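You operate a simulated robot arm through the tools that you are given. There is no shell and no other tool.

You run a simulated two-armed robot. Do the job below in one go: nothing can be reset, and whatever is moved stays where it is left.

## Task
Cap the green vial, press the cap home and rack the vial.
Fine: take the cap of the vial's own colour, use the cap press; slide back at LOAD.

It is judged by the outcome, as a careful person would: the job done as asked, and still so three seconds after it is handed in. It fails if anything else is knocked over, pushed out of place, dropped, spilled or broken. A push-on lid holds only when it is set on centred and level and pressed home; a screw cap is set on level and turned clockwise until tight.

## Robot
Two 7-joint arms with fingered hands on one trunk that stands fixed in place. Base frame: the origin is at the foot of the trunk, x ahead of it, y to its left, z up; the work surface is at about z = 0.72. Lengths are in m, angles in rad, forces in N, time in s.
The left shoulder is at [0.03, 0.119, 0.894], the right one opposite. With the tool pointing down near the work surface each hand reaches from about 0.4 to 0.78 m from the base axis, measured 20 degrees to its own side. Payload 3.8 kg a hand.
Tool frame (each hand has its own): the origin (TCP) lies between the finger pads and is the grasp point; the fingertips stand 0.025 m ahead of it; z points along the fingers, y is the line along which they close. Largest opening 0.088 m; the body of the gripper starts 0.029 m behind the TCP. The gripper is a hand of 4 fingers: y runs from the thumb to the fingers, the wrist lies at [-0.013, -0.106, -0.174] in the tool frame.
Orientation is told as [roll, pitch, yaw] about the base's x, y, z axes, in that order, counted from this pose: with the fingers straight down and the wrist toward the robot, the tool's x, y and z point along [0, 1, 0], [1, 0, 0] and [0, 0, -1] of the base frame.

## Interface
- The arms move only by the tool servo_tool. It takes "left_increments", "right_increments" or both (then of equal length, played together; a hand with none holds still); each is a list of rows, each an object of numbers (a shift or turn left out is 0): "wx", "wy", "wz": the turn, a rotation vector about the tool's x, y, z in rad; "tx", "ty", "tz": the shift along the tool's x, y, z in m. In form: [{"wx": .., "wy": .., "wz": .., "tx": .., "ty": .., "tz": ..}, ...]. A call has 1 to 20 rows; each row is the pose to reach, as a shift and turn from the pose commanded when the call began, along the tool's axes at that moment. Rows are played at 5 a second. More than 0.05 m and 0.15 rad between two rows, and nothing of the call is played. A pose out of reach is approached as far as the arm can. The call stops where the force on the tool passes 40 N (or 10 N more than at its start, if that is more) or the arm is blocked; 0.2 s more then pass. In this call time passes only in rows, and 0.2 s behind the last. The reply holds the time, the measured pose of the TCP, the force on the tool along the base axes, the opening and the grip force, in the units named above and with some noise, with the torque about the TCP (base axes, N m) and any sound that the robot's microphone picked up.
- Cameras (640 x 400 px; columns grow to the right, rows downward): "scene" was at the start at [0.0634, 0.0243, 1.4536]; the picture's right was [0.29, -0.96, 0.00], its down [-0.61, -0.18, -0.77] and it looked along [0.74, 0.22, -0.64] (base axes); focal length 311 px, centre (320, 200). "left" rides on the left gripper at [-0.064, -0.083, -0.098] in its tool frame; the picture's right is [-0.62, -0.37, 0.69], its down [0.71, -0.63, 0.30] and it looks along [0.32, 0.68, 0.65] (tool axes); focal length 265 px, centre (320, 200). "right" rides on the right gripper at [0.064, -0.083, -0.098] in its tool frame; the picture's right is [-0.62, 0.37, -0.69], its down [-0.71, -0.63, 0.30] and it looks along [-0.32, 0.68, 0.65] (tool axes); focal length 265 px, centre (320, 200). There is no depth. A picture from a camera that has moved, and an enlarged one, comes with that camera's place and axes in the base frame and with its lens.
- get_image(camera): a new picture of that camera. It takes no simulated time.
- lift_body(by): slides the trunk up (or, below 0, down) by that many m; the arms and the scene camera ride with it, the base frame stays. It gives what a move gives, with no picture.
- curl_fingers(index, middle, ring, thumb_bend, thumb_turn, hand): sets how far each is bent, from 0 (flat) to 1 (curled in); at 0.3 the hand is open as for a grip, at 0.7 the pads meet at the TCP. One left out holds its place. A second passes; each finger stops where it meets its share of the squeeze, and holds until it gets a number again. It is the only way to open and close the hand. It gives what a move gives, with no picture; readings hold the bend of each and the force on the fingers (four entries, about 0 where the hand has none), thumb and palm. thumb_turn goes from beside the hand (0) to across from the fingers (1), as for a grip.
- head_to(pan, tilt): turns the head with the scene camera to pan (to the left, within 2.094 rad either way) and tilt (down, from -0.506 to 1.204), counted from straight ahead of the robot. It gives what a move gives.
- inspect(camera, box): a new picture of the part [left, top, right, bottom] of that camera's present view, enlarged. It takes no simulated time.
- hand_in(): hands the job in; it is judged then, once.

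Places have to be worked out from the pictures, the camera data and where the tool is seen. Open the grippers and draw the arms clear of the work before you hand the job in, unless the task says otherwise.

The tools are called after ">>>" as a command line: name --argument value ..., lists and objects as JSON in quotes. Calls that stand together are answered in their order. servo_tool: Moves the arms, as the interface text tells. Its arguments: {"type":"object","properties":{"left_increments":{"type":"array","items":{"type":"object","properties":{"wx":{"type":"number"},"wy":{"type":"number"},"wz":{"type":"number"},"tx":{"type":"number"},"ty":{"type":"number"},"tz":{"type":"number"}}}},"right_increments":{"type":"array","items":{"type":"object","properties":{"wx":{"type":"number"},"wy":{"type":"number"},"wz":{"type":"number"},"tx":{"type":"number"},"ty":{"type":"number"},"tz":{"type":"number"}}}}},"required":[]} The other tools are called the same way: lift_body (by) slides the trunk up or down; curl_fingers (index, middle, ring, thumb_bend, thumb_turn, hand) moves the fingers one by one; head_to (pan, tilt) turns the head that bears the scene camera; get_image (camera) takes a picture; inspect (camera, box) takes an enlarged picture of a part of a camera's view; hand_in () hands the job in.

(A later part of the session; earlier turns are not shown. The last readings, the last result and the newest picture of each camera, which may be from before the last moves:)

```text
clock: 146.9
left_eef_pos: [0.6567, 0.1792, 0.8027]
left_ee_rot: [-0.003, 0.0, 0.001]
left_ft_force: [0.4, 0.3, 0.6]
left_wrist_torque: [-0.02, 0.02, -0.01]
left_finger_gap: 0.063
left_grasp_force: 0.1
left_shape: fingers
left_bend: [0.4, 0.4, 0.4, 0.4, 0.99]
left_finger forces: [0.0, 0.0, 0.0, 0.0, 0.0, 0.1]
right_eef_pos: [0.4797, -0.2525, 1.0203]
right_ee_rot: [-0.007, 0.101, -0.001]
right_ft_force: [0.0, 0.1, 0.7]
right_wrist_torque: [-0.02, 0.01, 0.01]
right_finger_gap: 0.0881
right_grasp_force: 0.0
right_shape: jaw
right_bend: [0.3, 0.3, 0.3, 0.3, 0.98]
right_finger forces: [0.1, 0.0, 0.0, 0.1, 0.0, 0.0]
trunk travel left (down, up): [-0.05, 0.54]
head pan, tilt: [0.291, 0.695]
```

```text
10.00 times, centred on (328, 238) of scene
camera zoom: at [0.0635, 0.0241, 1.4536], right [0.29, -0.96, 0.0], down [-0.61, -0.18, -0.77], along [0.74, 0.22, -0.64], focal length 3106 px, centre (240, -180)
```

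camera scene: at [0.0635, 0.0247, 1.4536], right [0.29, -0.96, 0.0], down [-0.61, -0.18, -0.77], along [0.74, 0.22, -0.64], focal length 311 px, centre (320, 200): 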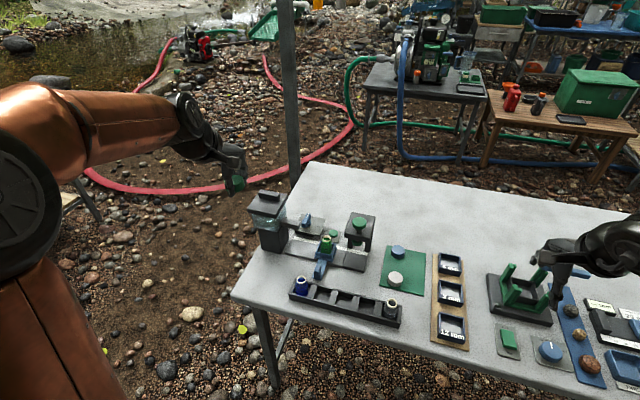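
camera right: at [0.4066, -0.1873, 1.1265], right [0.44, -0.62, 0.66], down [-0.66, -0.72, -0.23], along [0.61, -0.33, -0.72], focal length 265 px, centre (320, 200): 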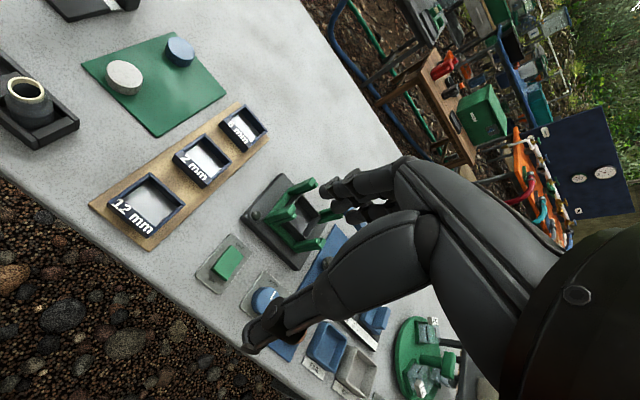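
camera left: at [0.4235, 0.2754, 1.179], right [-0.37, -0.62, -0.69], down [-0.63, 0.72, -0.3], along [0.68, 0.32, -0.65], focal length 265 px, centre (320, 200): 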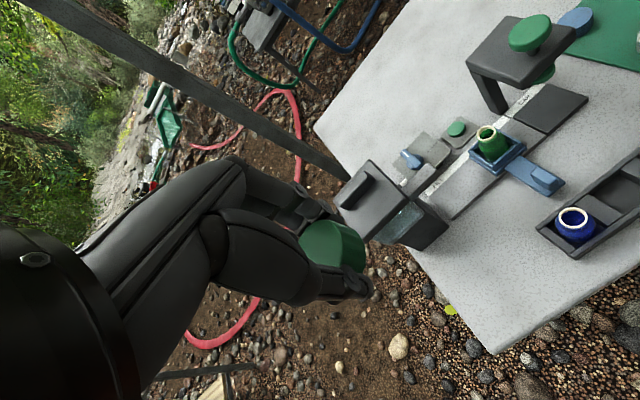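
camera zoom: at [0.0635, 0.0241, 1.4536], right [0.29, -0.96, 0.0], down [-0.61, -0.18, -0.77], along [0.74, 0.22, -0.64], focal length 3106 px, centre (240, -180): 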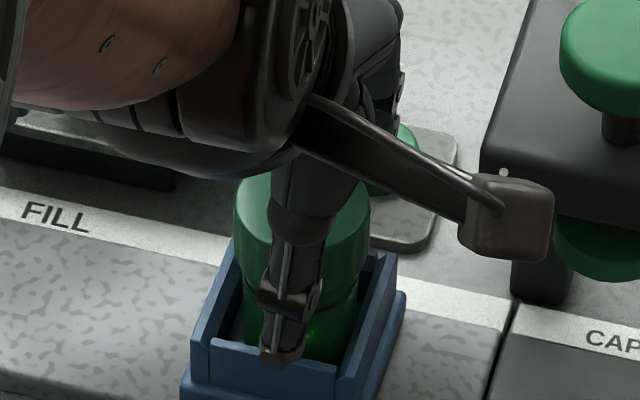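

I'm in place. I'll close in steps and check that the contact is balanced, so there's no side load on the vial.

>>> curl_fingers --hand "left" --index 0.5 --middle 0.5 --ring 0.5 --thumb_bend 0.5

>>> curl_fingers --hand "left" --index 0.56 --middle 0.56 --ring 0.56 --thumb_bend 0.56

>>> curl_fingers --hand "left" --index 0.63 --middle 0.63 --ring 0.6 --thumb_bend 0.63

```text
clock: 147.9
left_eef_pos: [0.6564, 0.1782, 0.8027]
left_ee_rot: [0.0, 0.0, 0.0]
left_ft_force: [0.4, 0.0, -0.3]
left_wrist_torque: [0.0, 0.0, 0.01]
left_finger_gap: 0.0423
left_grasp_force: 0.0
left_shape: fingers
left_bend: [0.5, 0.5, 0.5, 0.5, 1.0]
left_finger forces: [0.0, 0.0, 0.0, 0.0, 0.0, 0.0]
right_eef_pos: [0.4798, -0.2524, 1.0205]
right_ee_rot: [-0.007, 0.102, -0.001]
right_ft_force: [-0.1, 0.2, -0.6]
right_wrist_torque: [0.0, -0.01, -0.01]
right_finger_gap: 0.0881
right_grasp_force: 0.0
right_shape: jaw
right_bend: [0.3, 0.3, 0.3, 0.3, 0.98]
right_finger forces: [0.0, 0.0, 0.1, 0.0, 0.1, 0.1]
trunk travel left (down, up): [-0.05, 0.54]
head pan, tilt: [0.291, 0.695]
```

```text
clock: 148.9
left_eef_pos: [0.657, 0.1786, 0.8025]
left_ee_rot: [-0.001, -0.001, 0.0]
left_ft_force: [-0.5, -0.3, -0.1]
left_wrist_torque: [0.04, -0.02, 0.02]
left_finger_gap: 0.0308
left_grasp_force: 1.3
left_shape: fingers
left_bend: [0.55, 0.55, 0.56, 0.54, 1.0]
left_finger forces: [0.4, 0.7, 0.0, 0.0, 1.2, 0.1]
right_eef_pos: [0.4791, -0.2522, 1.0205]
right_ee_rot: [-0.007, 0.101, -0.001]
right_ft_force: [0.2, 0.6, -0.3]
right_wrist_torque: [-0.02, -0.02, 0.02]
right_finger_gap: 0.088
right_grasp_force: 0.0
right_shape: jaw
right_bend: [0.3, 0.3, 0.3, 0.3, 0.98]
right_finger forces: [0.1, 0.0, 0.0, 0.0, 0.0, 0.0]
trunk travel left (down, up): [-0.05, 0.54]
head pan, tilt: [0.291, 0.695]
```

```text
clock: 149.9
left_eef_pos: [0.6573, 0.1789, 0.8021]
left_ee_rot: [-0.003, 0.0, -0.002]
left_ft_force: [0.4, 0.3, -0.3]
left_wrist_torque: [-0.01, -0.02, -0.04]
left_finger_gap: 0.0286
left_grasp_force: 6.4
left_shape: fingers
left_bend: [0.58, 0.58, 0.6, 0.55, 1.0]
left_finger forces: [3.2, 3.6, 0.1, 0.0, 6.8, 0.0]
right_eef_pos: [0.4791, -0.2525, 1.0209]
right_ee_rot: [-0.007, 0.101, 0.0]
right_ft_force: [-0.4, -0.1, -0.4]
right_wrist_torque: [0.02, 0.02, 0.04]
right_finger_gap: 0.0879
right_grasp_force: 0.0
right_shape: jaw
right_bend: [0.3, 0.3, 0.3, 0.3, 0.98]
right_finger forces: [0.0, 0.0, 0.0, 0.0, 0.0, 0.1]
trunk travel left (down, up): [-0.05, 0.54]
head pan, tilt: [0.291, 0.695]
```

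The grip is balanced with no side force this time. I'll lift very slowly by 8 mm and watch forces and sounds.

>>> servo_tool --left_increments '[{"tz": -0.001}, {"tz": -0.002}, {"tz": -0.003}, {"tz": -0.004}, {"tz": -0.005}, {"tz": -0.006}, {"tz": -0.007}, {"tz": -0.008}]'

>>> inspect --camera "scene" --box '[308, 218, 348, 258]'

```text
clock: 151.7
left_eef_pos: [0.6566, 0.1786, 0.8113]
left_ee_rot: [-0.002, 0.0, 0.0]
left_ft_force: [-0.7, 0.8, -1.2]
left_wrist_torque: [0.0, -0.01, 0.0]
left_finger_gap: 0.0287
left_grasp_force: 6.6
left_shape: fingers
left_bend: [0.58, 0.58, 0.6, 0.55, 1.0]
left_finger forces: [3.1, 3.6, 0.0, 0.0, 6.6, 0.1]
right_eef_pos: [0.4801, -0.2522, 1.02]
right_ee_rot: [-0.007, 0.103, -0.003]
right_ft_force: [-1.0, 0.0, -0.2]
right_wrist_torque: [0.02, 0.01, -0.01]
right_finger_gap: 0.0879
right_grasp_force: 0.0
right_shape: jaw
right_bend: [0.3, 0.3, 0.3, 0.3, 0.98]
right_finger forces: [0.1, 0.0, 0.0, 0.1, 0.0, 0.0]
trunk travel left (down, up): [-0.05, 0.54]
head pan, tilt: [0.291, 0.695]
```

```text
10.00 times, centred on (328, 238) of scene
camera zoom: at [0.0635, 0.0241, 1.4536], right [0.29, -0.96, 0.0], down [-0.61, -0.18, -0.77], along [0.74, 0.22, -0.64], focal length 3106 px, centre (240, -180)
```

zoom: 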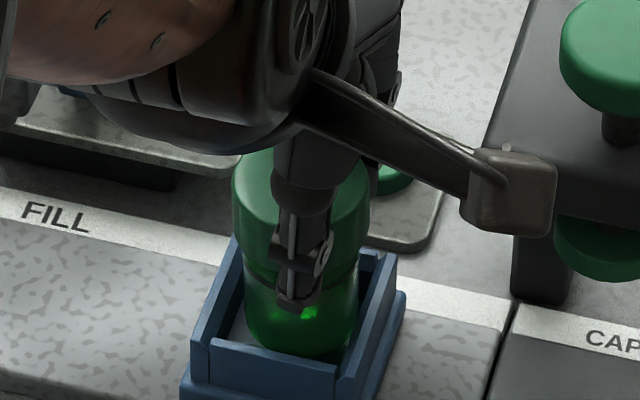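

The vial hangs freely under the cap (about 1 N weight). Still just above the nest floor, I'll do a small brisk test move of ±6 mm to check that the cap holds.

>>> servo_tool --left_increments '[{"tz": -0.006}, {"tz": 0.0}, {"tz": -0.006}, {"tz": 0.0}]'

>>> inspect --camera "scene" --box '[308, 218, 348, 258]'

```text
clock: 152.7
left_eef_pos: [0.6575, 0.1791, 0.8105]
left_ee_rot: [-0.001, -0.001, 0.002]
left_ft_force: [-0.4, 0.2, -0.8]
left_wrist_torque: [0.0, 0.04, -0.03]
left_finger_gap: 0.0287
left_grasp_force: 6.8
left_shape: fingers
left_bend: [0.58, 0.58, 0.6, 0.55, 1.0]
left_finger forces: [3.1, 3.6, 0.1, 0.0, 6.6, 0.0]
right_eef_pos: [0.4811, -0.2526, 1.0203]
right_ee_rot: [-0.007, 0.104, -0.001]
right_ft_force: [-0.5, -0.4, 0.8]
right_wrist_torque: [-0.04, 0.0, 0.02]
right_finger_gap: 0.088
right_grasp_force: 0.1
right_shape: jaw
right_bend: [0.3, 0.3, 0.3, 0.3, 0.98]
right_finger forces: [0.1, 0.0, 0.2, 0.0, 0.0, 0.0]
trunk travel left (down, up): [-0.05, 0.54]
head pan, tilt: [0.291, 0.695]
```

```text
10.00 times, centred on (328, 238) of scene
camera zoom: at [0.0638, 0.0242, 1.4535], right [0.29, -0.96, 0.0], down [-0.61, -0.18, -0.77], along [0.73, 0.22, -0.64], focal length 3106 px, centre (240, -180)
```

zoom: 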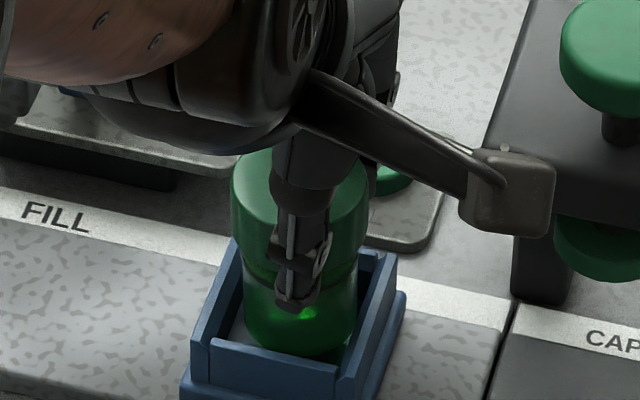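

It holds. The earlier failure came with faster motion and side load, so I'll carry slowly. Raising 55 mm at ~20 mm/s with a gentle start.

>>> servo_tool --left_increments '[{"tz": -0.001}, {"tz": -0.003}, {"tz": -0.006}, {"tz": -0.009}, {"tz": -0.0125}, {"tz": -0.016}, {"tz": -0.0195}, {"tz": -0.023}, {"tz": -0.0265}, {"tz": -0.03}, {"tz": -0.0335}, {"tz": -0.037}, {"tz": -0.0405}, {"tz": -0.044}, {"tz": -0.047}, {"tz": -0.05}, {"tz": -0.0525}, {"tz": -0.0545}, {"tz": -0.0555}]'

>>> inspect --camera "scene" --box '[300, 205, 350, 258]'

```text
clock: 156.7
left_eef_pos: [0.6562, 0.1783, 0.8655]
left_ee_rot: [-0.002, 0.0, 0.0]
left_ft_force: [-0.2, -0.9, -1.1]
left_wrist_torque: [0.02, -0.01, 0.01]
left_finger_gap: 0.0286
left_grasp_force: 6.1
left_shape: fingers
left_bend: [0.58, 0.58, 0.6, 0.55, 1.0]
left_finger forces: [3.1, 3.6, 0.0, 0.0, 6.6, 0.0]
right_eef_pos: [0.4791, -0.2527, 1.02]
right_ee_rot: [-0.007, 0.101, -0.001]
right_ft_force: [-0.2, 0.1, 0.2]
right_wrist_torque: [0.0, -0.01, 0.0]
right_finger_gap: 0.0882
right_grasp_force: 0.1
right_shape: jaw
right_bend: [0.3, 0.3, 0.3, 0.3, 0.98]
right_finger forces: [0.1, 0.0, 0.1, 0.1, 0.0, 0.1]
trunk travel left (down, up): [-0.05, 0.54]
head pan, tilt: [0.291, 0.695]
```

```text
7.55 times, centred on (325, 232) of scene
camera zoom: at [0.0635, 0.0241, 1.4536], right [0.29, -0.96, 0.0], down [-0.61, -0.18, -0.77], along [0.74, 0.22, -0.64], focal length 2344 px, centre (282, -38)
```

zoom: 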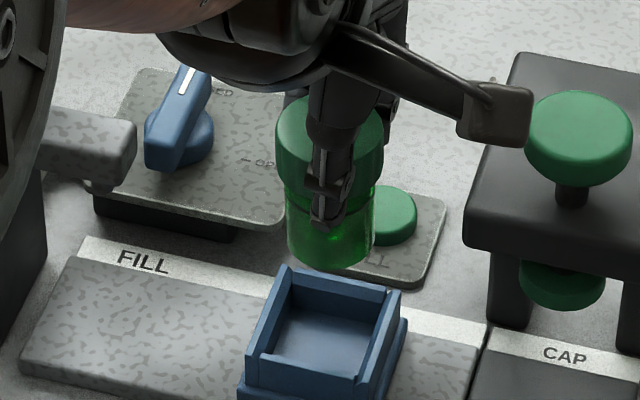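

The capped vial is out of the nest and the cap is holding. Now I move slowly back (-x), passing over the handle.

>>> servo_tool --left_increments '[{"ty": -0.001}, {"ty": -0.003}, {"ty": -0.006}, {"ty": -0.01}, {"ty": -0.014}, {"ty": -0.018}, {"ty": -0.022}, {"ty": -0.026}, {"ty": -0.03}, {"ty": -0.034}, {"ty": -0.038}, {"ty": -0.042}, {"ty": -0.046}, {"ty": -0.05}, {"ty": -0.054}, {"ty": -0.057}, {"ty": -0.06}, {"ty": -0.063}, {"ty": -0.065}, {"ty": -0.066}]'

>>> servo_tool --left_increments '[{"ty": -0.001}, {"ty": -0.003, "tx": -0.001}, {"ty": -0.006, "tx": -0.003}, {"ty": -0.009, "tx": -0.005}, {"ty": -0.012, "tx": -0.007}, {"ty": -0.015, "tx": -0.009}, {"ty": -0.018, "tx": -0.012}, {"ty": -0.021, "tx": -0.015}, {"ty": -0.024, "tx": -0.018}, {"ty": -0.027, "tx": -0.021}, {"ty": -0.03, "tx": -0.024}, {"ty": -0.033, "tx": -0.027}, {"ty": -0.036, "tx": -0.03}, {"ty": -0.039, "tx": -0.033}, {"ty": -0.042, "tx": -0.036}, {"ty": -0.045, "tx": -0.039}, {"ty": -0.048, "tx": -0.042}, {"ty": -0.051, "tx": -0.044}, {"ty": -0.053, "tx": -0.046}, {"ty": -0.054, "tx": -0.047}]'

>>> get_image --camera "left"

>>> inspect --camera "scene" --box '[300, 205, 380, 275]'

```text
clock: 160.9
left_eef_pos: [0.5901, 0.1788, 0.8663]
left_ee_rot: [0.0, 0.001, 0.0]
left_ft_force: [0.5, 0.2, -0.8]
left_wrist_torque: [-0.01, -0.01, -0.03]
left_finger_gap: 0.0284
left_grasp_force: 6.8
left_shape: fingers
left_bend: [0.58, 0.58, 0.6, 0.55, 1.0]
left_finger forces: [3.1, 3.6, 0.1, 0.0, 6.7, 0.0]
right_eef_pos: [0.4806, -0.2523, 1.0202]
right_ee_rot: [-0.007, 0.101, -0.001]
right_ft_force: [0.1, 0.0, -0.6]
right_wrist_torque: [0.01, 0.02, 0.05]
right_finger_gap: 0.0878
right_grasp_force: 0.1
right_shape: jaw
right_bend: [0.3, 0.3, 0.3, 0.3, 0.98]
right_finger forces: [0.1, 0.0, 0.0, 0.0, 0.0, 0.1]
trunk travel left (down, up): [-0.05, 0.54]
head pan, tilt: [0.291, 0.695]
```

```text
clock: 165.1
left_eef_pos: [0.5368, 0.1314, 0.8673]
left_ee_rot: [-0.002, 0.001, 0.0]
left_ft_force: [-0.6, 0.1, -0.2]
left_wrist_torque: [0.0, 0.0, 0.02]
left_finger_gap: 0.0289
left_grasp_force: 6.1
left_shape: fingers
left_bend: [0.58, 0.58, 0.6, 0.55, 1.0]
left_finger forces: [3.2, 3.6, 0.0, 0.0, 6.6, 0.0]
right_eef_pos: [0.4803, -0.2523, 1.0199]
right_ee_rot: [-0.006, 0.101, 0.0]
right_ft_force: [0.0, 0.3, -0.9]
right_wrist_torque: [-0.02, 0.0, -0.02]
right_finger_gap: 0.088
right_grasp_force: 0.1
right_shape: jaw
right_bend: [0.3, 0.3, 0.3, 0.3, 0.98]
right_finger forces: [0.0, 0.1, 0.0, 0.0, 0.0, 0.0]
trunk travel left (down, up): [-0.05, 0.54]
head pan, tilt: [0.291, 0.695]
```

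```text
taken
camera left: at [0.4526, 0.0682, 0.9651], right [-0.37, -0.62, -0.69], down [-0.63, 0.71, -0.31], along [0.68, 0.32, -0.65], focal length 265 px, centre (320, 200)
```

left: 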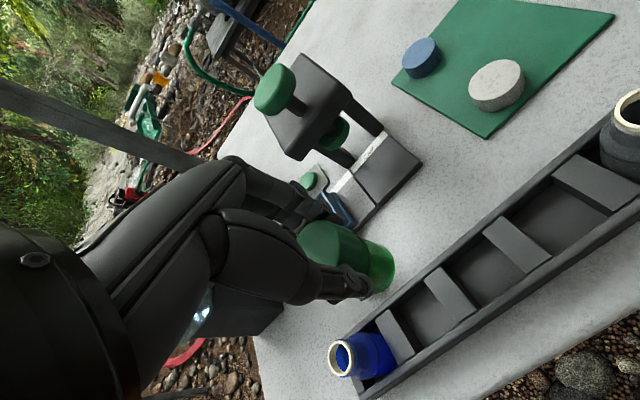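

```text
5.71 times, centred on (340, 240) of scene
camera zoom: at [0.0635, 0.0241, 1.4536], right [0.29, -0.96, 0.0], down [-0.61, -0.18, -0.77], along [0.74, 0.22, -0.64], focal length 1775 px, centre (206, -29)
```

zoom: 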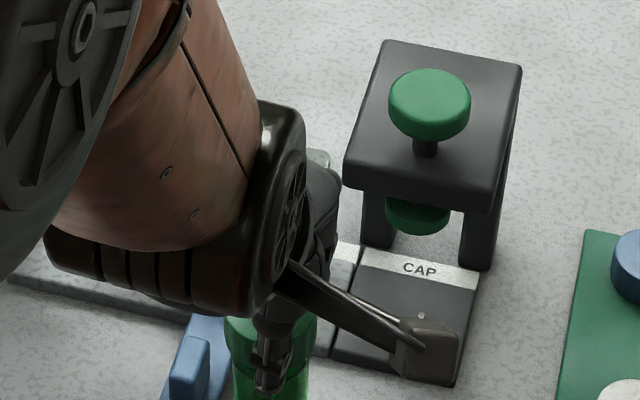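

The vial is still attached, and the left camera now sees the rack well. I'll zoom in on the empty slots to locate the middle one precisely.

>>> inspect --camera "left" --box '[400, 180, 600, 340]'

>>> inspect --camera "left" --box '[310, 270, 470, 400]'

>>> inspect --camera "scene" --box '[320, 260, 410, 330]'

```text
2.50 times, centred on (500, 260) of left
camera zoom: at [0.4526, 0.0682, 0.9651], right [-0.37, -0.62, -0.69], down [-0.63, 0.71, -0.31], along [0.68, 0.32, -0.65], focal length 664 px, centre (-130, 50)
```

zoom: 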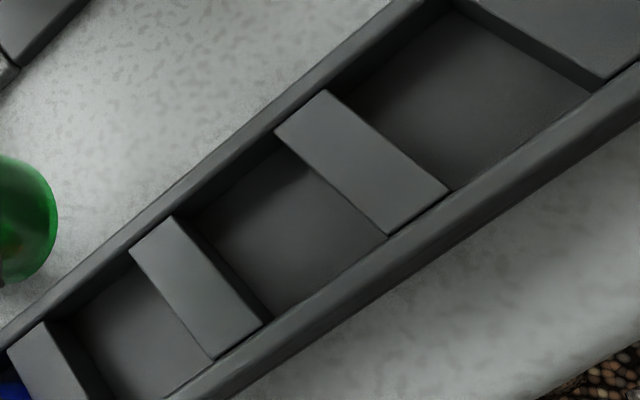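

```text
3.08 times, centred on (390, 335) of left
camera zoom: at [0.4526, 0.0682, 0.9651], right [-0.37, -0.62, -0.69], down [-0.63, 0.71, -0.31], along [0.68, 0.32, -0.65], focal length 817 px, centre (105, -215)
```

zoom: 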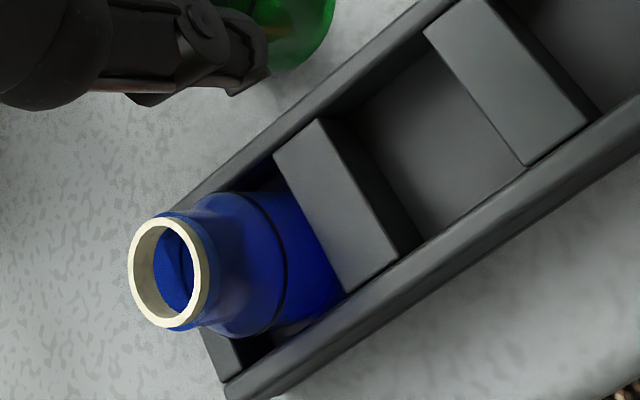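

```text
5.71 times, centred on (365, 295) of scene
camera zoom: at [0.0635, 0.0241, 1.4536], right [0.29, -0.96, 0.0], down [-0.61, -0.18, -0.77], along [0.74, 0.22, -0.64], focal length 1775 px, centre (63, -343)
```

zoom: 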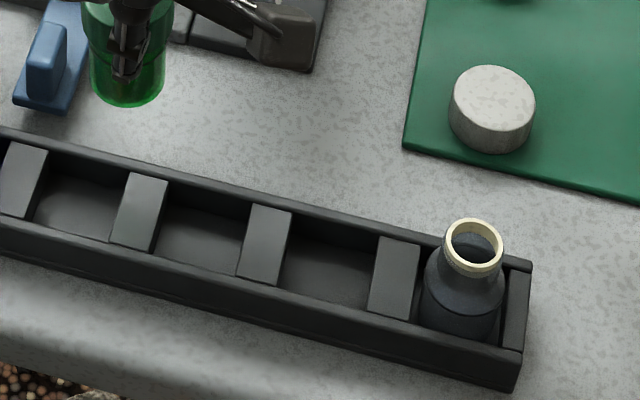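

Slot 3 (the middle one) is centred at about [0.509, 0.094], 40 mm wide in y and 37 mm in x. I'll measure where the vial body is relative to the TCP.

>>> inspect --camera "scene" --box '[316, 252, 348, 280]'

>>> inspect --camera "left" --box '[290, 200, 420, 310]'

```text
14.29 times, centred on (332, 266) of scene
camera zoom: at [0.0635, 0.0241, 1.4536], right [0.29, -0.96, 0.0], down [-0.61, -0.18, -0.77], along [0.74, 0.22, -0.64], focal length 4437 px, centre (149, -743)
```

zoom: 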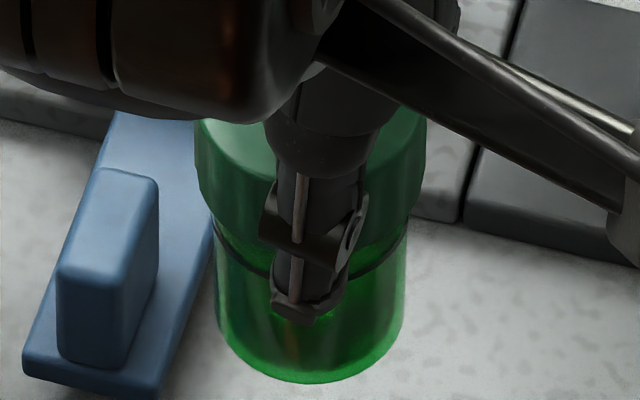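

```text
3.64 times, centred on (355, 255) of left
camera zoom: at [0.4526, 0.0682, 0.9651], right [-0.37, -0.62, -0.69], down [-0.63, 0.71, -0.31], along [0.68, 0.32, -0.65], focal length 965 px, centre (193, 0)
```

zoom: 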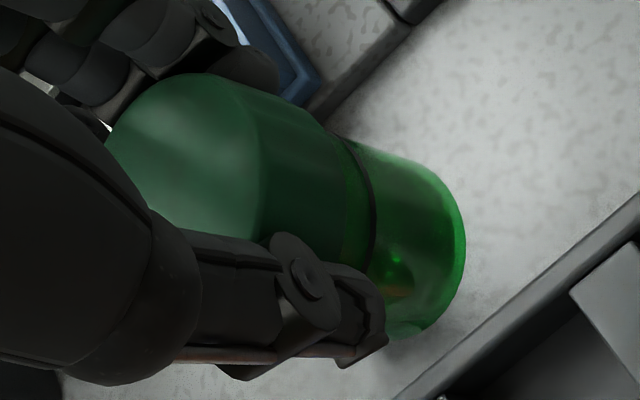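

The vial centre is about +4.5 mm in y from the TCP, so the target TCP is about [0.511, 0.0893]. I'll move there slowly at the same height.

>>> servo_tool --left_increments '[{"ty": -0.001, "tx": -0.001}, {"ty": -0.002, "tx": -0.003}, {"ty": -0.004, "tx": -0.006}, {"ty": -0.006, "tx": -0.009}, {"ty": -0.008, "tx": -0.012}, {"ty": -0.01, "tx": -0.015}, {"ty": -0.012, "tx": -0.018}, {"ty": -0.014, "tx": -0.021}, {"ty": -0.016, "tx": -0.024}, {"ty": -0.018, "tx": -0.027}, {"ty": -0.02, "tx": -0.03}, {"ty": -0.022, "tx": -0.033}, {"ty": -0.0235, "tx": -0.036}, {"ty": -0.0245, "tx": -0.039}, {"ty": -0.0255, "tx": -0.041}, {"ty": -0.0258, "tx": -0.042}]'

>>> inspect --camera "left" --box '[290, 190, 490, 350]'

>>> inspect --camera "scene" --box '[320, 255, 370, 310]'

```text
clock: 168.5
left_eef_pos: [0.5109, 0.0882, 0.8652]
left_ee_rot: [-0.002, 0.001, 0.002]
left_ft_force: [-0.2, -0.2, -0.1]
left_wrist_torque: [0.03, 0.02, 0.01]
left_finger_gap: 0.0288
left_grasp_force: 7.0
left_shape: fingers
left_bend: [0.58, 0.58, 0.6, 0.55, 1.0]
left_finger forces: [3.1, 3.5, 0.0, 0.0, 6.6, 0.1]
right_eef_pos: [0.4805, -0.2526, 1.0217]
right_ee_rot: [-0.006, 0.101, -0.001]
right_ft_force: [-0.1, -0.6, -0.9]
right_wrist_torque: [0.01, -0.01, -0.03]
right_finger_gap: 0.0881
right_grasp_force: 0.1
right_shape: jaw
right_bend: [0.3, 0.3, 0.3, 0.3, 0.98]
right_finger forces: [0.0, 0.0, 0.0, 0.0, 0.1, 0.0]
trunk travel left (down, up): [-0.05, 0.54]
head pan, tilt: [0.291, 0.695]
```

```text
2.50 times, centred on (390, 270) of left
camera zoom: at [0.4266, 0.0258, 0.9648], right [-0.37, -0.62, -0.69], down [-0.63, 0.71, -0.31], along [0.68, 0.32, -0.65], focal length 664 px, centre (145, 25)
```

zoom: 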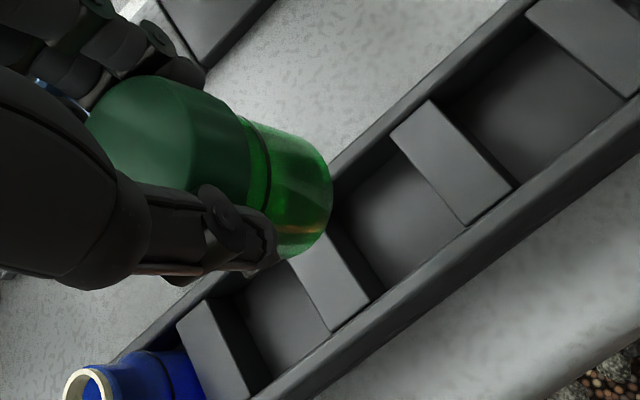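

```text
7.27 times, centred on (345, 282) of scene
camera zoom: at [0.0635, 0.024, 1.4536], right [0.29, -0.96, 0.0], down [-0.61, -0.18, -0.77], along [0.74, 0.22, -0.64], focal length 2259 px, centre (138, -400)
```

zoom: 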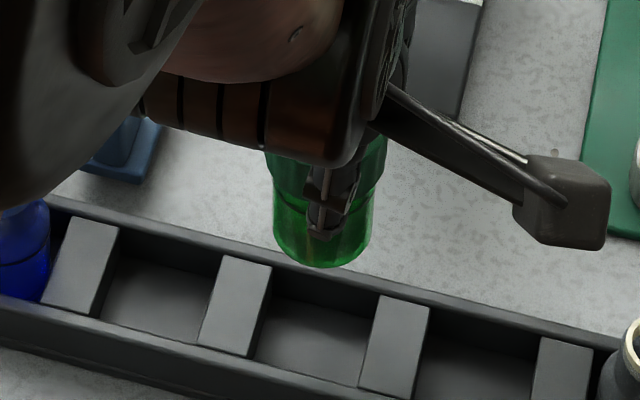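

The vial hangs directly above slot 3 in both views (within about 1 mm). I'll lower slowly until the bottom is just above the rack rim.

>>> servo_tool --left_increments '[{"tz": 0.001, "tx": 0.0004}, {"tz": 0.003, "tx": 0.0008}, {"tz": 0.006, "tx": 0.0008}, {"tz": 0.0095, "tx": 0.0008}, {"tz": 0.013, "tx": 0.0008}, {"tz": 0.0165, "tx": 0.0008}, {"tz": 0.02, "tx": 0.0008}, {"tz": 0.0235, "tx": 0.0008}, {"tz": 0.027, "tx": 0.0008}, {"tz": 0.03, "tx": 0.0008}, {"tz": 0.033, "tx": 0.0008}, {"tz": 0.036, "tx": 0.0008}, {"tz": 0.038, "tx": 0.0008}, {"tz": 0.039, "tx": 0.0008}]'

>>> inspect --camera "left" --box '[290, 190, 490, 350]'

>>> inspect --camera "scene" --box '[325, 265, 365, 305]'

```text
clock: 171.5
left_eef_pos: [0.5114, 0.091, 0.8271]
left_ee_rot: [-0.002, 0.002, 0.001]
left_ft_force: [0.5, 0.8, -1.0]
left_wrist_torque: [0.0, -0.03, -0.06]
left_finger_gap: 0.0288
left_grasp_force: 6.7
left_shape: fingers
left_bend: [0.58, 0.58, 0.6, 0.55, 1.0]
left_finger forces: [3.1, 3.6, 0.1, 0.0, 6.7, 0.0]
right_eef_pos: [0.4791, -0.2527, 1.0197]
right_ee_rot: [-0.008, 0.102, -0.002]
right_ft_force: [0.0, -0.1, -0.1]
right_wrist_torque: [-0.01, 0.01, 0.02]
right_finger_gap: 0.0881
right_grasp_force: 0.1
right_shape: jaw
right_bend: [0.3, 0.3, 0.3, 0.3, 0.98]
right_finger forces: [0.1, 0.0, 0.1, 0.0, 0.1, 0.0]
trunk travel left (down, up): [-0.05, 0.54]
head pan, tilt: [0.291, 0.695]
```

```text
2.50 times, centred on (390, 270) of left
camera zoom: at [0.4271, 0.0268, 0.926], right [-0.37, -0.62, -0.69], down [-0.63, 0.71, -0.31], along [0.68, 0.32, -0.65], focal length 664 px, centre (145, 25)
```

zoom: 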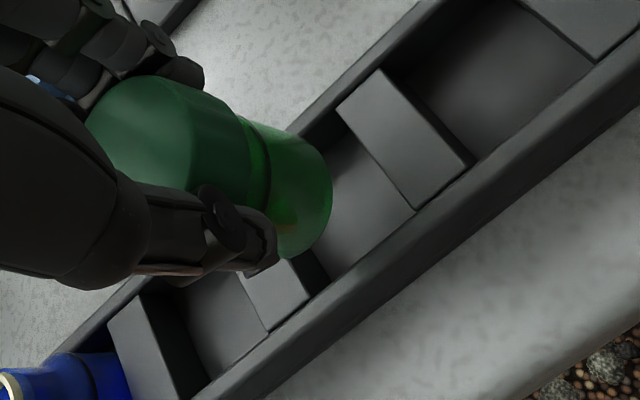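

```text
10.00 times, centred on (345, 285) of scene
camera zoom: at [0.0635, 0.024, 1.4536], right [0.29, -0.96, 0.0], down [-0.61, -0.18, -0.77], along [0.74, 0.22, -0.64], focal length 3106 px, centre (70, -650)
```

zoom: 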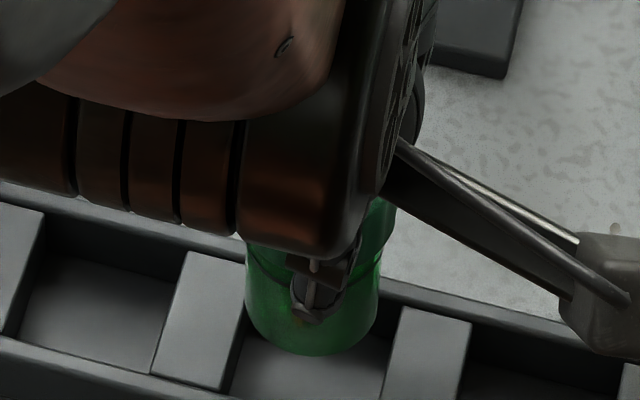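

The vial is over slot 3; a -1 mm y shift centres it between the dividers. I'll lower slowly into the slot while watching for contact.

>>> servo_tool --left_increments '[{"tz": 0.001, "tx": -0.001}, {"tz": 0.003, "tx": -0.001}, {"tz": 0.0055, "tx": -0.001}, {"tz": 0.008, "tx": -0.001}, {"tz": 0.0105, "tx": -0.001}, {"tz": 0.013, "tx": -0.001}, {"tz": 0.015, "tx": -0.001}, {"tz": 0.017, "tx": -0.001}]'

>>> inspect --camera "left" --box '[290, 190, 490, 350]'

>>> inspect --camera "scene" --box '[325, 265, 365, 305]'

```text
clock: 173.3
left_eef_pos: [0.5104, 0.0896, 0.8095]
left_ee_rot: [-0.001, 0.0, 0.002]
left_ft_force: [-0.5, 0.9, -0.7]
left_wrist_torque: [0.02, 0.01, 0.01]
left_finger_gap: 0.0286
left_grasp_force: 7.1
left_shape: fingers
left_bend: [0.58, 0.58, 0.6, 0.55, 1.0]
left_finger forces: [3.2, 3.6, 0.0, 0.0, 6.6, 0.0]
right_eef_pos: [0.479, -0.2521, 1.0206]
right_ee_rot: [-0.006, 0.101, -0.002]
right_ft_force: [0.0, 1.0, -1.5]
right_wrist_torque: [-0.01, 0.01, -0.03]
right_finger_gap: 0.0881
right_grasp_force: 0.0
right_shape: jaw
right_bend: [0.3, 0.3, 0.3, 0.3, 0.98]
right_finger forces: [0.1, 0.0, 0.0, 0.0, 0.0, 0.0]
trunk travel left (down, up): [-0.05, 0.54]
head pan, tilt: [0.291, 0.695]
```

```text
2.50 times, centred on (390, 270) of left
camera zoom: at [0.427, 0.0259, 0.9088], right [-0.37, -0.62, -0.69], down [-0.63, 0.71, -0.31], along [0.68, 0.32, -0.66], focal length 664 px, centre (145, 25)
```

zoom: 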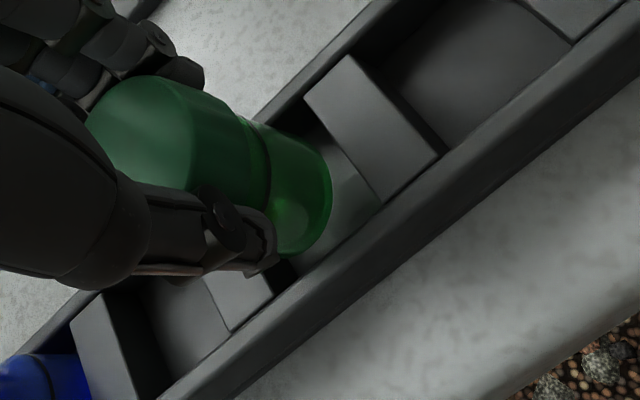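

```text
10.00 times, centred on (345, 285) of scene
camera zoom: at [0.0635, 0.0241, 1.4536], right [0.29, -0.96, 0.0], down [-0.61, -0.18, -0.77], along [0.74, 0.22, -0.64], focal length 3106 px, centre (70, -650)
```

zoom: 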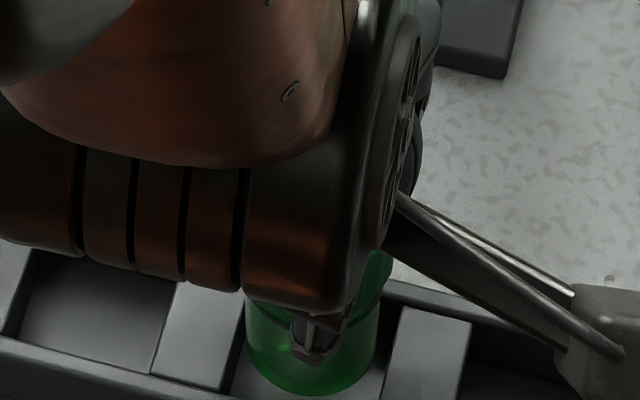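

The vial is entering the slot, centred between the dividers (311 px vs 314 px). I'll continue down gently until it touches the floor.

>>> servo_tool --left_increments '[{"tz": 0.002}, {"tz": 0.004}, {"tz": 0.006}, {"tz": 0.008}, {"tz": 0.01}, {"tz": 0.012}]'

```text
clock: 174.7
left_eef_pos: [0.5106, 0.0894, 0.7984]
left_ee_rot: [-0.001, -0.001, 0.002]
left_ft_force: [0.8, -0.7, 0.2]
left_wrist_torque: [0.03, -0.01, 0.01]
left_finger_gap: 0.0287
left_grasp_force: 6.8
left_shape: fingers
left_bend: [0.58, 0.58, 0.6, 0.55, 1.0]
left_finger forces: [3.1, 3.6, 0.0, 0.1, 6.6, 0.0]
right_eef_pos: [0.4795, -0.2529, 1.0207]
right_ee_rot: [-0.006, 0.101, -0.002]
right_ft_force: [-0.4, -0.6, -0.1]
right_wrist_torque: [-0.01, -0.05, -0.01]
right_finger_gap: 0.0879
right_grasp_force: 0.1
right_shape: jaw
right_bend: [0.3, 0.3, 0.3, 0.3, 0.98]
right_finger forces: [0.0, 0.1, 0.0, 0.1, 0.0, 0.0]
trunk travel left (down, up): [-0.05, 0.54]
head pan, tilt: [0.291, 0.695]
```

>>> servo_tool --left_increments '[{"tz": 0.001}, {"tz": 0.002}, {"tz": 0.003}, {"tz": 0.004}]'

>>> inspect --camera "left" --box '[290, 190, 490, 350]'

```text
clock: 175.7
left_eef_pos: [0.5113, 0.0899, 0.7939]
left_ee_rot: [-0.003, 0.0, -0.002]
left_ft_force: [0.3, 0.9, 0.2]
left_wrist_torque: [-0.04, 0.02, -0.03]
left_finger_gap: 0.0285
left_grasp_force: 6.6
left_shape: fingers
left_bend: [0.58, 0.58, 0.6, 0.55, 1.0]
left_finger forces: [3.1, 3.5, 0.0, 0.0, 6.6, 0.0]
right_eef_pos: [0.4804, -0.2531, 1.0201]
right_ee_rot: [-0.006, 0.103, -0.002]
right_ft_force: [0.8, 0.3, -0.6]
right_wrist_torque: [0.0, 0.02, 0.0]
right_finger_gap: 0.0878
right_grasp_force: 0.0
right_shape: jaw
right_bend: [0.3, 0.3, 0.3, 0.3, 0.98]
right_finger forces: [0.0, 0.0, 0.0, 0.0, 0.0, 0.0]
trunk travel left (down, up): [-0.05, 0.54]
head pan, tilt: [0.291, 0.695]
```

```text
2.50 times, centred on (390, 270) of left
camera zoom: at [0.4272, 0.026, 0.893], right [-0.37, -0.62, -0.69], down [-0.63, 0.71, -0.31], along [0.68, 0.32, -0.65], focal length 664 px, centre (145, 25)
```

zoom: 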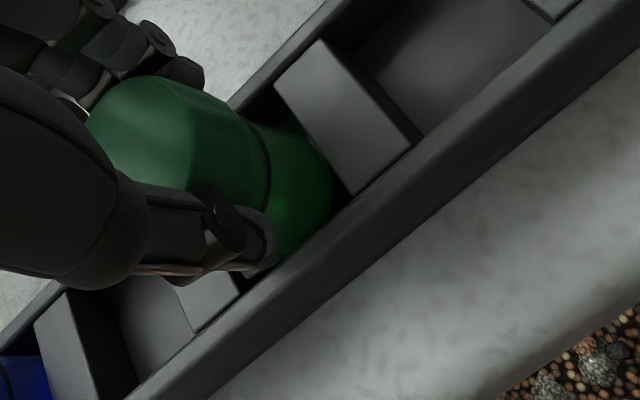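

It's near the bottom with no side forces. I'll go down a few more millimetres until contact.

>>> servo_tool --left_increments '[{"tz": 0.001}, {"tz": 0.002}, {"tz": 0.003}]'

```text
clock: 176.5
left_eef_pos: [0.5109, 0.0886, 0.7919]
left_ee_rot: [-0.001, -0.001, 0.0]
left_ft_force: [0.3, 0.1, 0.2]
left_wrist_torque: [-0.05, 0.0, 0.01]
left_finger_gap: 0.0284
left_grasp_force: 6.9
left_shape: fingers
left_bend: [0.58, 0.58, 0.6, 0.55, 1.0]
left_finger forces: [3.0, 3.5, 0.0, 0.0, 6.6, 0.0]
right_eef_pos: [0.4802, -0.2535, 1.0204]
right_ee_rot: [-0.007, 0.1, -0.004]
right_ft_force: [-0.1, -0.3, 0.3]
right_wrist_torque: [-0.01, -0.03, -0.02]
right_finger_gap: 0.0882
right_grasp_force: 0.1
right_shape: jaw
right_bend: [0.3, 0.3, 0.3, 0.3, 0.98]
right_finger forces: [0.1, 0.1, 0.1, 0.0, 0.1, 0.1]
trunk travel left (down, up): [-0.05, 0.54]
head pan, tilt: [0.291, 0.695]
```

>>> servo_tool --left_increments '[{"tz": 0.001}, {"tz": 0.002}, {"tz": 0.003}]'

>>> inspect --camera "left" --box '[310, 200, 410, 290]'

```text
clock: 177.3
left_eef_pos: [0.5109, 0.0881, 0.7887]
left_ee_rot: [-0.001, 0.0, 0.001]
left_ft_force: [0.1, -0.2, 0.3]
left_wrist_torque: [0.05, 0.0, 0.01]
left_finger_gap: 0.0284
left_grasp_force: 6.9
left_shape: fingers
left_bend: [0.58, 0.58, 0.6, 0.55, 1.0]
left_finger forces: [3.1, 3.5, 0.0, 0.1, 6.7, 0.1]
right_eef_pos: [0.4791, -0.2527, 1.0211]
right_ee_rot: [-0.007, 0.101, -0.001]
right_ft_force: [-1.0, 0.4, -0.5]
right_wrist_torque: [0.0, -0.03, 0.01]
right_finger_gap: 0.0878
right_grasp_force: 0.0
right_shape: jaw
right_bend: [0.3, 0.3, 0.3, 0.3, 0.98]
right_finger forces: [0.0, 0.0, 0.0, 0.1, 0.0, 0.0]
trunk travel left (down, up): [-0.05, 0.54]
head pan, tilt: [0.291, 0.695]
```

```text
4.44 times, centred on (360, 245) of left
camera zoom: at [0.4272, 0.0258, 0.8871], right [-0.37, -0.62, -0.69], down [-0.63, 0.71, -0.31], along [0.68, 0.32, -0.65], focal length 1180 px, centre (142, 0)
```

zoom: 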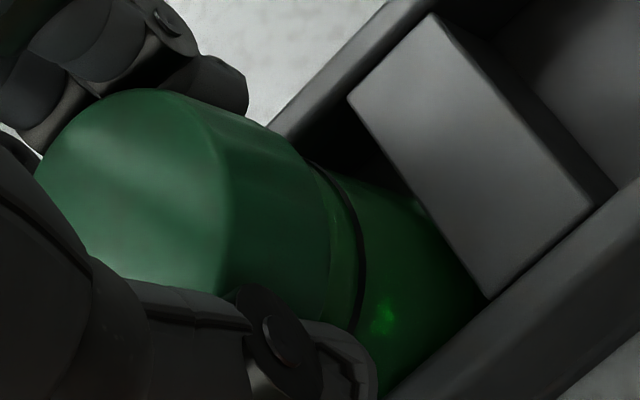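

Still no clear floor contact. I'll lower by 1 mm steps.

>>> servo_tool --left_increments '[{"tz": 0.001}, {"tz": 0.002}]'

```text
clock: 177.9
left_eef_pos: [0.5106, 0.0891, 0.7878]
left_ee_rot: [-0.002, -0.003, 0.001]
left_ft_force: [-0.4, -0.1, 3.9]
left_wrist_torque: [-0.01, 0.01, -0.02]
left_finger_gap: 0.0286
left_grasp_force: 6.3
left_shape: fingers
left_bend: [0.58, 0.59, 0.6, 0.55, 1.0]
left_finger forces: [3.0, 2.8, 0.0, 0.0, 6.9, 0.0]
right_eef_pos: [0.4791, -0.2523, 1.0206]
right_ee_rot: [-0.007, 0.1, -0.001]
right_ft_force: [-0.3, 0.3, 0.0]
right_wrist_torque: [-0.01, 0.0, -0.03]
right_finger_gap: 0.088
right_grasp_force: 0.0
right_shape: jaw
right_bend: [0.3, 0.3, 0.3, 0.3, 0.98]
right_finger forces: [0.1, 0.0, 0.1, 0.1, 0.0, 0.0]
trunk travel left (down, up): [-0.05, 0.54]
head pan, tilt: [0.291, 0.695]
```

The vial is on the rack floor (3.9 N, no torque). I'll ease off half a millimetre and open gently.

>>> servo_tool --left_increments '[{"tz": -0.0008}]'

>>> curl_fingers --hand "left" --index 0.53 --middle 0.53 --ring 0.53 --thumb_bend 0.51

>>> inspect --camera "left" --box '[290, 190, 450, 310]'

```text
clock: 178.3
left_eef_pos: [0.5098, 0.0893, 0.7868]
left_ee_rot: [0.0, 0.0, 0.002]
left_ft_force: [0.3, 0.3, 2.3]
left_wrist_torque: [-0.01, -0.01, 0.0]
left_finger_gap: 0.0281
left_grasp_force: 6.7
left_shape: fingers
left_bend: [0.58, 0.59, 0.6, 0.56, 1.0]
left_finger forces: [3.1, 3.2, 0.0, 0.1, 6.7, 0.0]
right_eef_pos: [0.4794, -0.2523, 1.0208]
right_ee_rot: [-0.007, 0.102, -0.002]
right_ft_force: [0.7, 0.1, -0.5]
right_wrist_torque: [0.01, 0.03, 0.0]
right_finger_gap: 0.0882
right_grasp_force: 0.0
right_shape: jaw
right_bend: [0.3, 0.3, 0.3, 0.3, 0.98]
right_finger forces: [0.1, 0.0, 0.0, 0.0, 0.1, 0.0]
trunk travel left (down, up): [-0.05, 0.54]
head pan, tilt: [0.291, 0.695]
```

```text
clock: 179.3
left_eef_pos: [0.5108, 0.089, 0.7876]
left_ee_rot: [-0.001, 0.001, 0.0]
left_ft_force: [0.3, -0.2, 0.5]
left_wrist_torque: [-0.02, -0.01, 0.0]
left_finger_gap: 0.0368
left_grasp_force: 0.2
left_shape: fingers
left_bend: [0.53, 0.53, 0.53, 0.51, 1.0]
left_finger forces: [0.0, 0.0, 0.0, 0.0, 0.0, 0.0]
right_eef_pos: [0.4792, -0.2519, 1.0204]
right_ee_rot: [-0.008, 0.101, -0.002]
right_ft_force: [-0.2, 0.0, 0.3]
right_wrist_torque: [-0.01, 0.02, -0.04]
right_finger_gap: 0.088
right_grasp_force: 0.1
right_shape: jaw
right_bend: [0.3, 0.3, 0.3, 0.3, 0.98]
right_finger forces: [0.1, 0.0, 0.0, 0.1, 0.0, 0.0]
trunk travel left (down, up): [-0.05, 0.54]
head pan, tilt: [0.291, 0.695]
```

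```text
3.33 times, centred on (370, 250) of left
camera zoom: at [0.4273, 0.0256, 0.886], right [-0.37, -0.62, -0.69], down [-0.63, 0.71, -0.31], along [0.68, 0.32, -0.65], focal length 885 px, centre (153, 33)
```

zoom: 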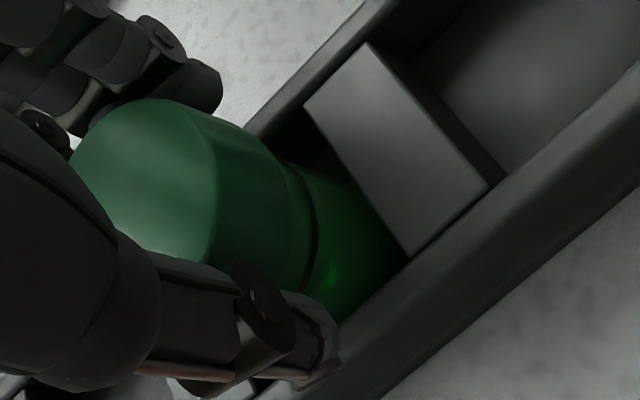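

The vial stands on its own in the slot. I'll open a little more and rise straight up.

>>> curl_fingers --hand "left" --index 0.46 --middle 0.46 --ring 0.46 --thumb_bend 0.46

>>> servo_tool --left_increments '[{"tz": -0.004}, {"tz": -0.01}, {"tz": -0.018}, {"tz": -0.03}, {"tz": -0.05}, {"tz": -0.08}, {"tz": -0.12}, {"tz": -0.16}, {"tz": -0.2}]'

>>> get_image --camera "left"

```text
clock: 180.3
left_eef_pos: [0.5112, 0.0883, 0.7879]
left_ee_rot: [-0.002, 0.0, 0.001]
left_ft_force: [0.6, -0.2, -0.1]
left_wrist_torque: [-0.05, 0.02, 0.02]
left_finger_gap: 0.0498
left_grasp_force: 0.2
left_shape: fingers
left_bend: [0.46, 0.46, 0.46, 0.46, 1.0]
left_finger forces: [0.0, 0.0, 0.0, 0.1, 0.0, 0.0]
right_eef_pos: [0.479, -0.2523, 1.0205]
right_ee_rot: [-0.006, 0.101, -0.002]
right_ft_force: [-1.0, 0.1, -0.8]
right_wrist_torque: [0.0, 0.01, -0.02]
right_finger_gap: 0.0881
right_grasp_force: 0.2
right_shape: jaw
right_bend: [0.3, 0.3, 0.3, 0.3, 0.98]
right_finger forces: [0.1, 0.1, 0.0, 0.0, 0.0, 0.1]
trunk travel left (down, up): [-0.05, 0.54]
head pan, tilt: [0.291, 0.695]
```

```text
clock: 182.3
left_eef_pos: [0.5105, 0.0891, 0.9884]
left_ee_rot: [-0.002, 0.0, 0.001]
left_ft_force: [0.2, 1.0, -0.2]
left_wrist_torque: [-0.01, -0.01, -0.02]
left_finger_gap: 0.05
left_grasp_force: 0.1
left_shape: fingers
left_bend: [0.46, 0.46, 0.46, 0.46, 1.0]
left_finger forces: [0.0, 0.1, 0.1, 0.1, 0.0, 0.0]
right_eef_pos: [0.4794, -0.2524, 1.0214]
right_ee_rot: [-0.009, 0.103, -0.002]
right_ft_force: [0.8, 0.4, 0.1]
right_wrist_torque: [0.01, -0.02, 0.0]
right_finger_gap: 0.0879
right_grasp_force: 0.0
right_shape: jaw
right_bend: [0.3, 0.3, 0.3, 0.3, 0.98]
right_finger forces: [0.0, 0.0, 0.0, 0.0, 0.1, 0.1]
trunk travel left (down, up): [-0.05, 0.54]
head pan, tilt: [0.291, 0.695]
```

```text
taken
camera left: at [0.4268, 0.0263, 1.0874], right [-0.37, -0.62, -0.69], down [-0.63, 0.71, -0.31], along [0.68, 0.32, -0.66], focal length 265 px, centre (320, 200)
```

left: 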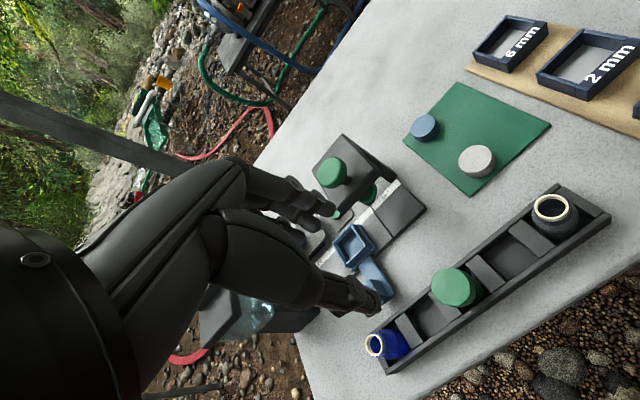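

The capped green vial stands in the middle slot. I'll draw the left arm back to its starting side, raise the right one a bit, open the hand, and inspect everything.

>>> servo_tool --left_increments '[{"tz": -0.03, "tx": 0.02}, {"tz": -0.06, "tx": 0.05}, {"tz": -0.09, "tx": 0.085}, {"tz": -0.1, "tx": 0.125}, {"tz": -0.1, "tx": 0.165}, {"tz": -0.1, "tx": 0.205}, {"tz": -0.1, "tx": 0.245}, {"tz": -0.1, "tx": 0.25}]' --right_increments '[{"tz": -0.01}, {"tz": -0.02}, {"tz": -0.03}, {"tz": -0.04}, {"tz": -0.05}, {"tz": -0.06}, {"tz": -0.07}, {"tz": -0.08}]'

>>> curl_fingers --hand "left" --index 0.3 --middle 0.3 --ring 0.3 --thumb_bend 0.3

>>> get_image --camera "scene"

>>> inspect --camera "scene" --box '[280, 200, 420, 340]'

>>> inspect --camera "scene" --box '[325, 265, 375, 305]'

```text
clock: 184.1
left_eef_pos: [0.5104, 0.3389, 1.0871]
left_ee_rot: [-0.001, 0.0, 0.0]
left_ft_force: [-0.3, 0.1, -0.4]
left_wrist_torque: [-0.02, 0.04, -0.02]
left_finger_gap: 0.0498
left_grasp_force: 0.0
left_shape: fingers
left_bend: [0.46, 0.46, 0.46, 0.46, 1.0]
left_finger forces: [0.0, 0.0, 0.0, 0.0, 0.1, 0.0]
right_eef_pos: [0.4883, -0.2521, 1.0991]
right_ee_rot: [-0.007, 0.102, -0.002]
right_ft_force: [1.1, 0.1, -0.4]
right_wrist_torque: [-0.01, 0.02, 0.0]
right_finger_gap: 0.0877
right_grasp_force: 0.1
right_shape: jaw
right_bend: [0.3, 0.3, 0.3, 0.3, 0.98]
right_finger forces: [0.0, 0.1, 0.0, 0.0, 0.1, 0.0]
trunk travel left (down, up): [-0.05, 0.54]
head pan, tilt: [0.291, 0.695]
```

```text
clock: 185.1
left_eef_pos: [0.5106, 0.3393, 1.0863]
left_ee_rot: [-0.003, 0.001, 0.001]
left_ft_force: [0.7, 0.4, 0.4]
left_wrist_torque: [-0.03, -0.01, -0.02]
left_finger_gap: 0.0846
left_grasp_force: 0.1
left_shape: fingers
left_bend: [0.3, 0.3, 0.3, 0.3, 0.98]
left_finger forces: [0.1, 0.0, 0.0, 0.1, 0.1, 0.0]
right_eef_pos: [0.4875, -0.2516, 1.1]
right_ee_rot: [-0.006, 0.102, -0.001]
right_ft_force: [-0.1, 0.2, 0.0]
right_wrist_torque: [0.03, 0.02, -0.03]
right_finger_gap: 0.0881
right_grasp_force: 0.0
right_shape: jaw
right_bend: [0.3, 0.3, 0.3, 0.3, 0.98]
right_finger forces: [0.1, 0.0, 0.1, 0.1, 0.0, 0.1]
trunk travel left (down, up): [-0.05, 0.54]
head pan, tilt: [0.291, 0.695]
```

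```text
taken
camera scene: at [0.0634, 0.0242, 1.4536], right [0.29, -0.96, 0.0], down [-0.61, -0.18, -0.77], along [0.74, 0.22, -0.64], focal length 311 px, centre (320, 200)
```

scene: 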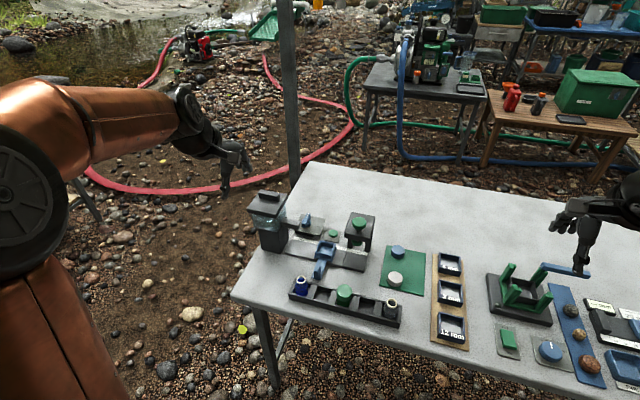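

```text
2.86 times, centred on (350, 270) of scene
camera zoom: at [0.0634, 0.0242, 1.4536], right [0.29, -0.96, 0.0], down [-0.61, -0.18, -0.77], along [0.74, 0.22, -0.64], focal length 887 px, centre (234, 0)
```

zoom: 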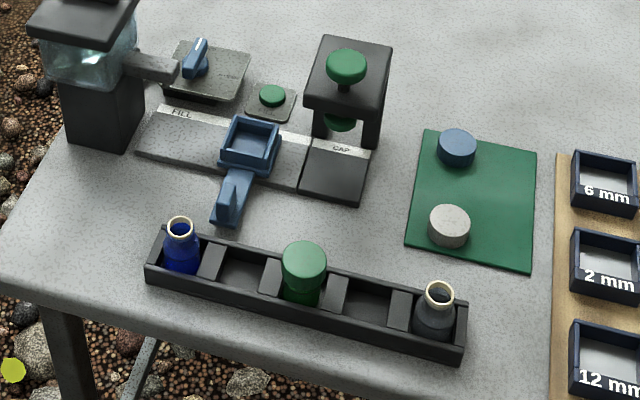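

```text
10.00 times, centred on (350, 285) of scene
camera zoom: at [0.0634, 0.0242, 1.4536], right [0.29, -0.96, 0.0], down [-0.61, -0.18, -0.77], along [0.74, 0.22, -0.64], focal length 3106 px, centre (20, -650)
```

zoom: 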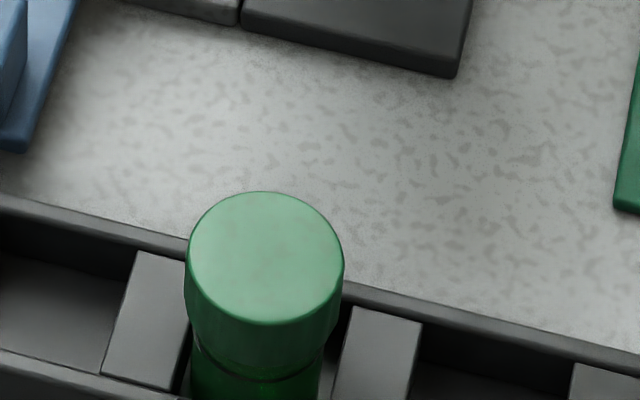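

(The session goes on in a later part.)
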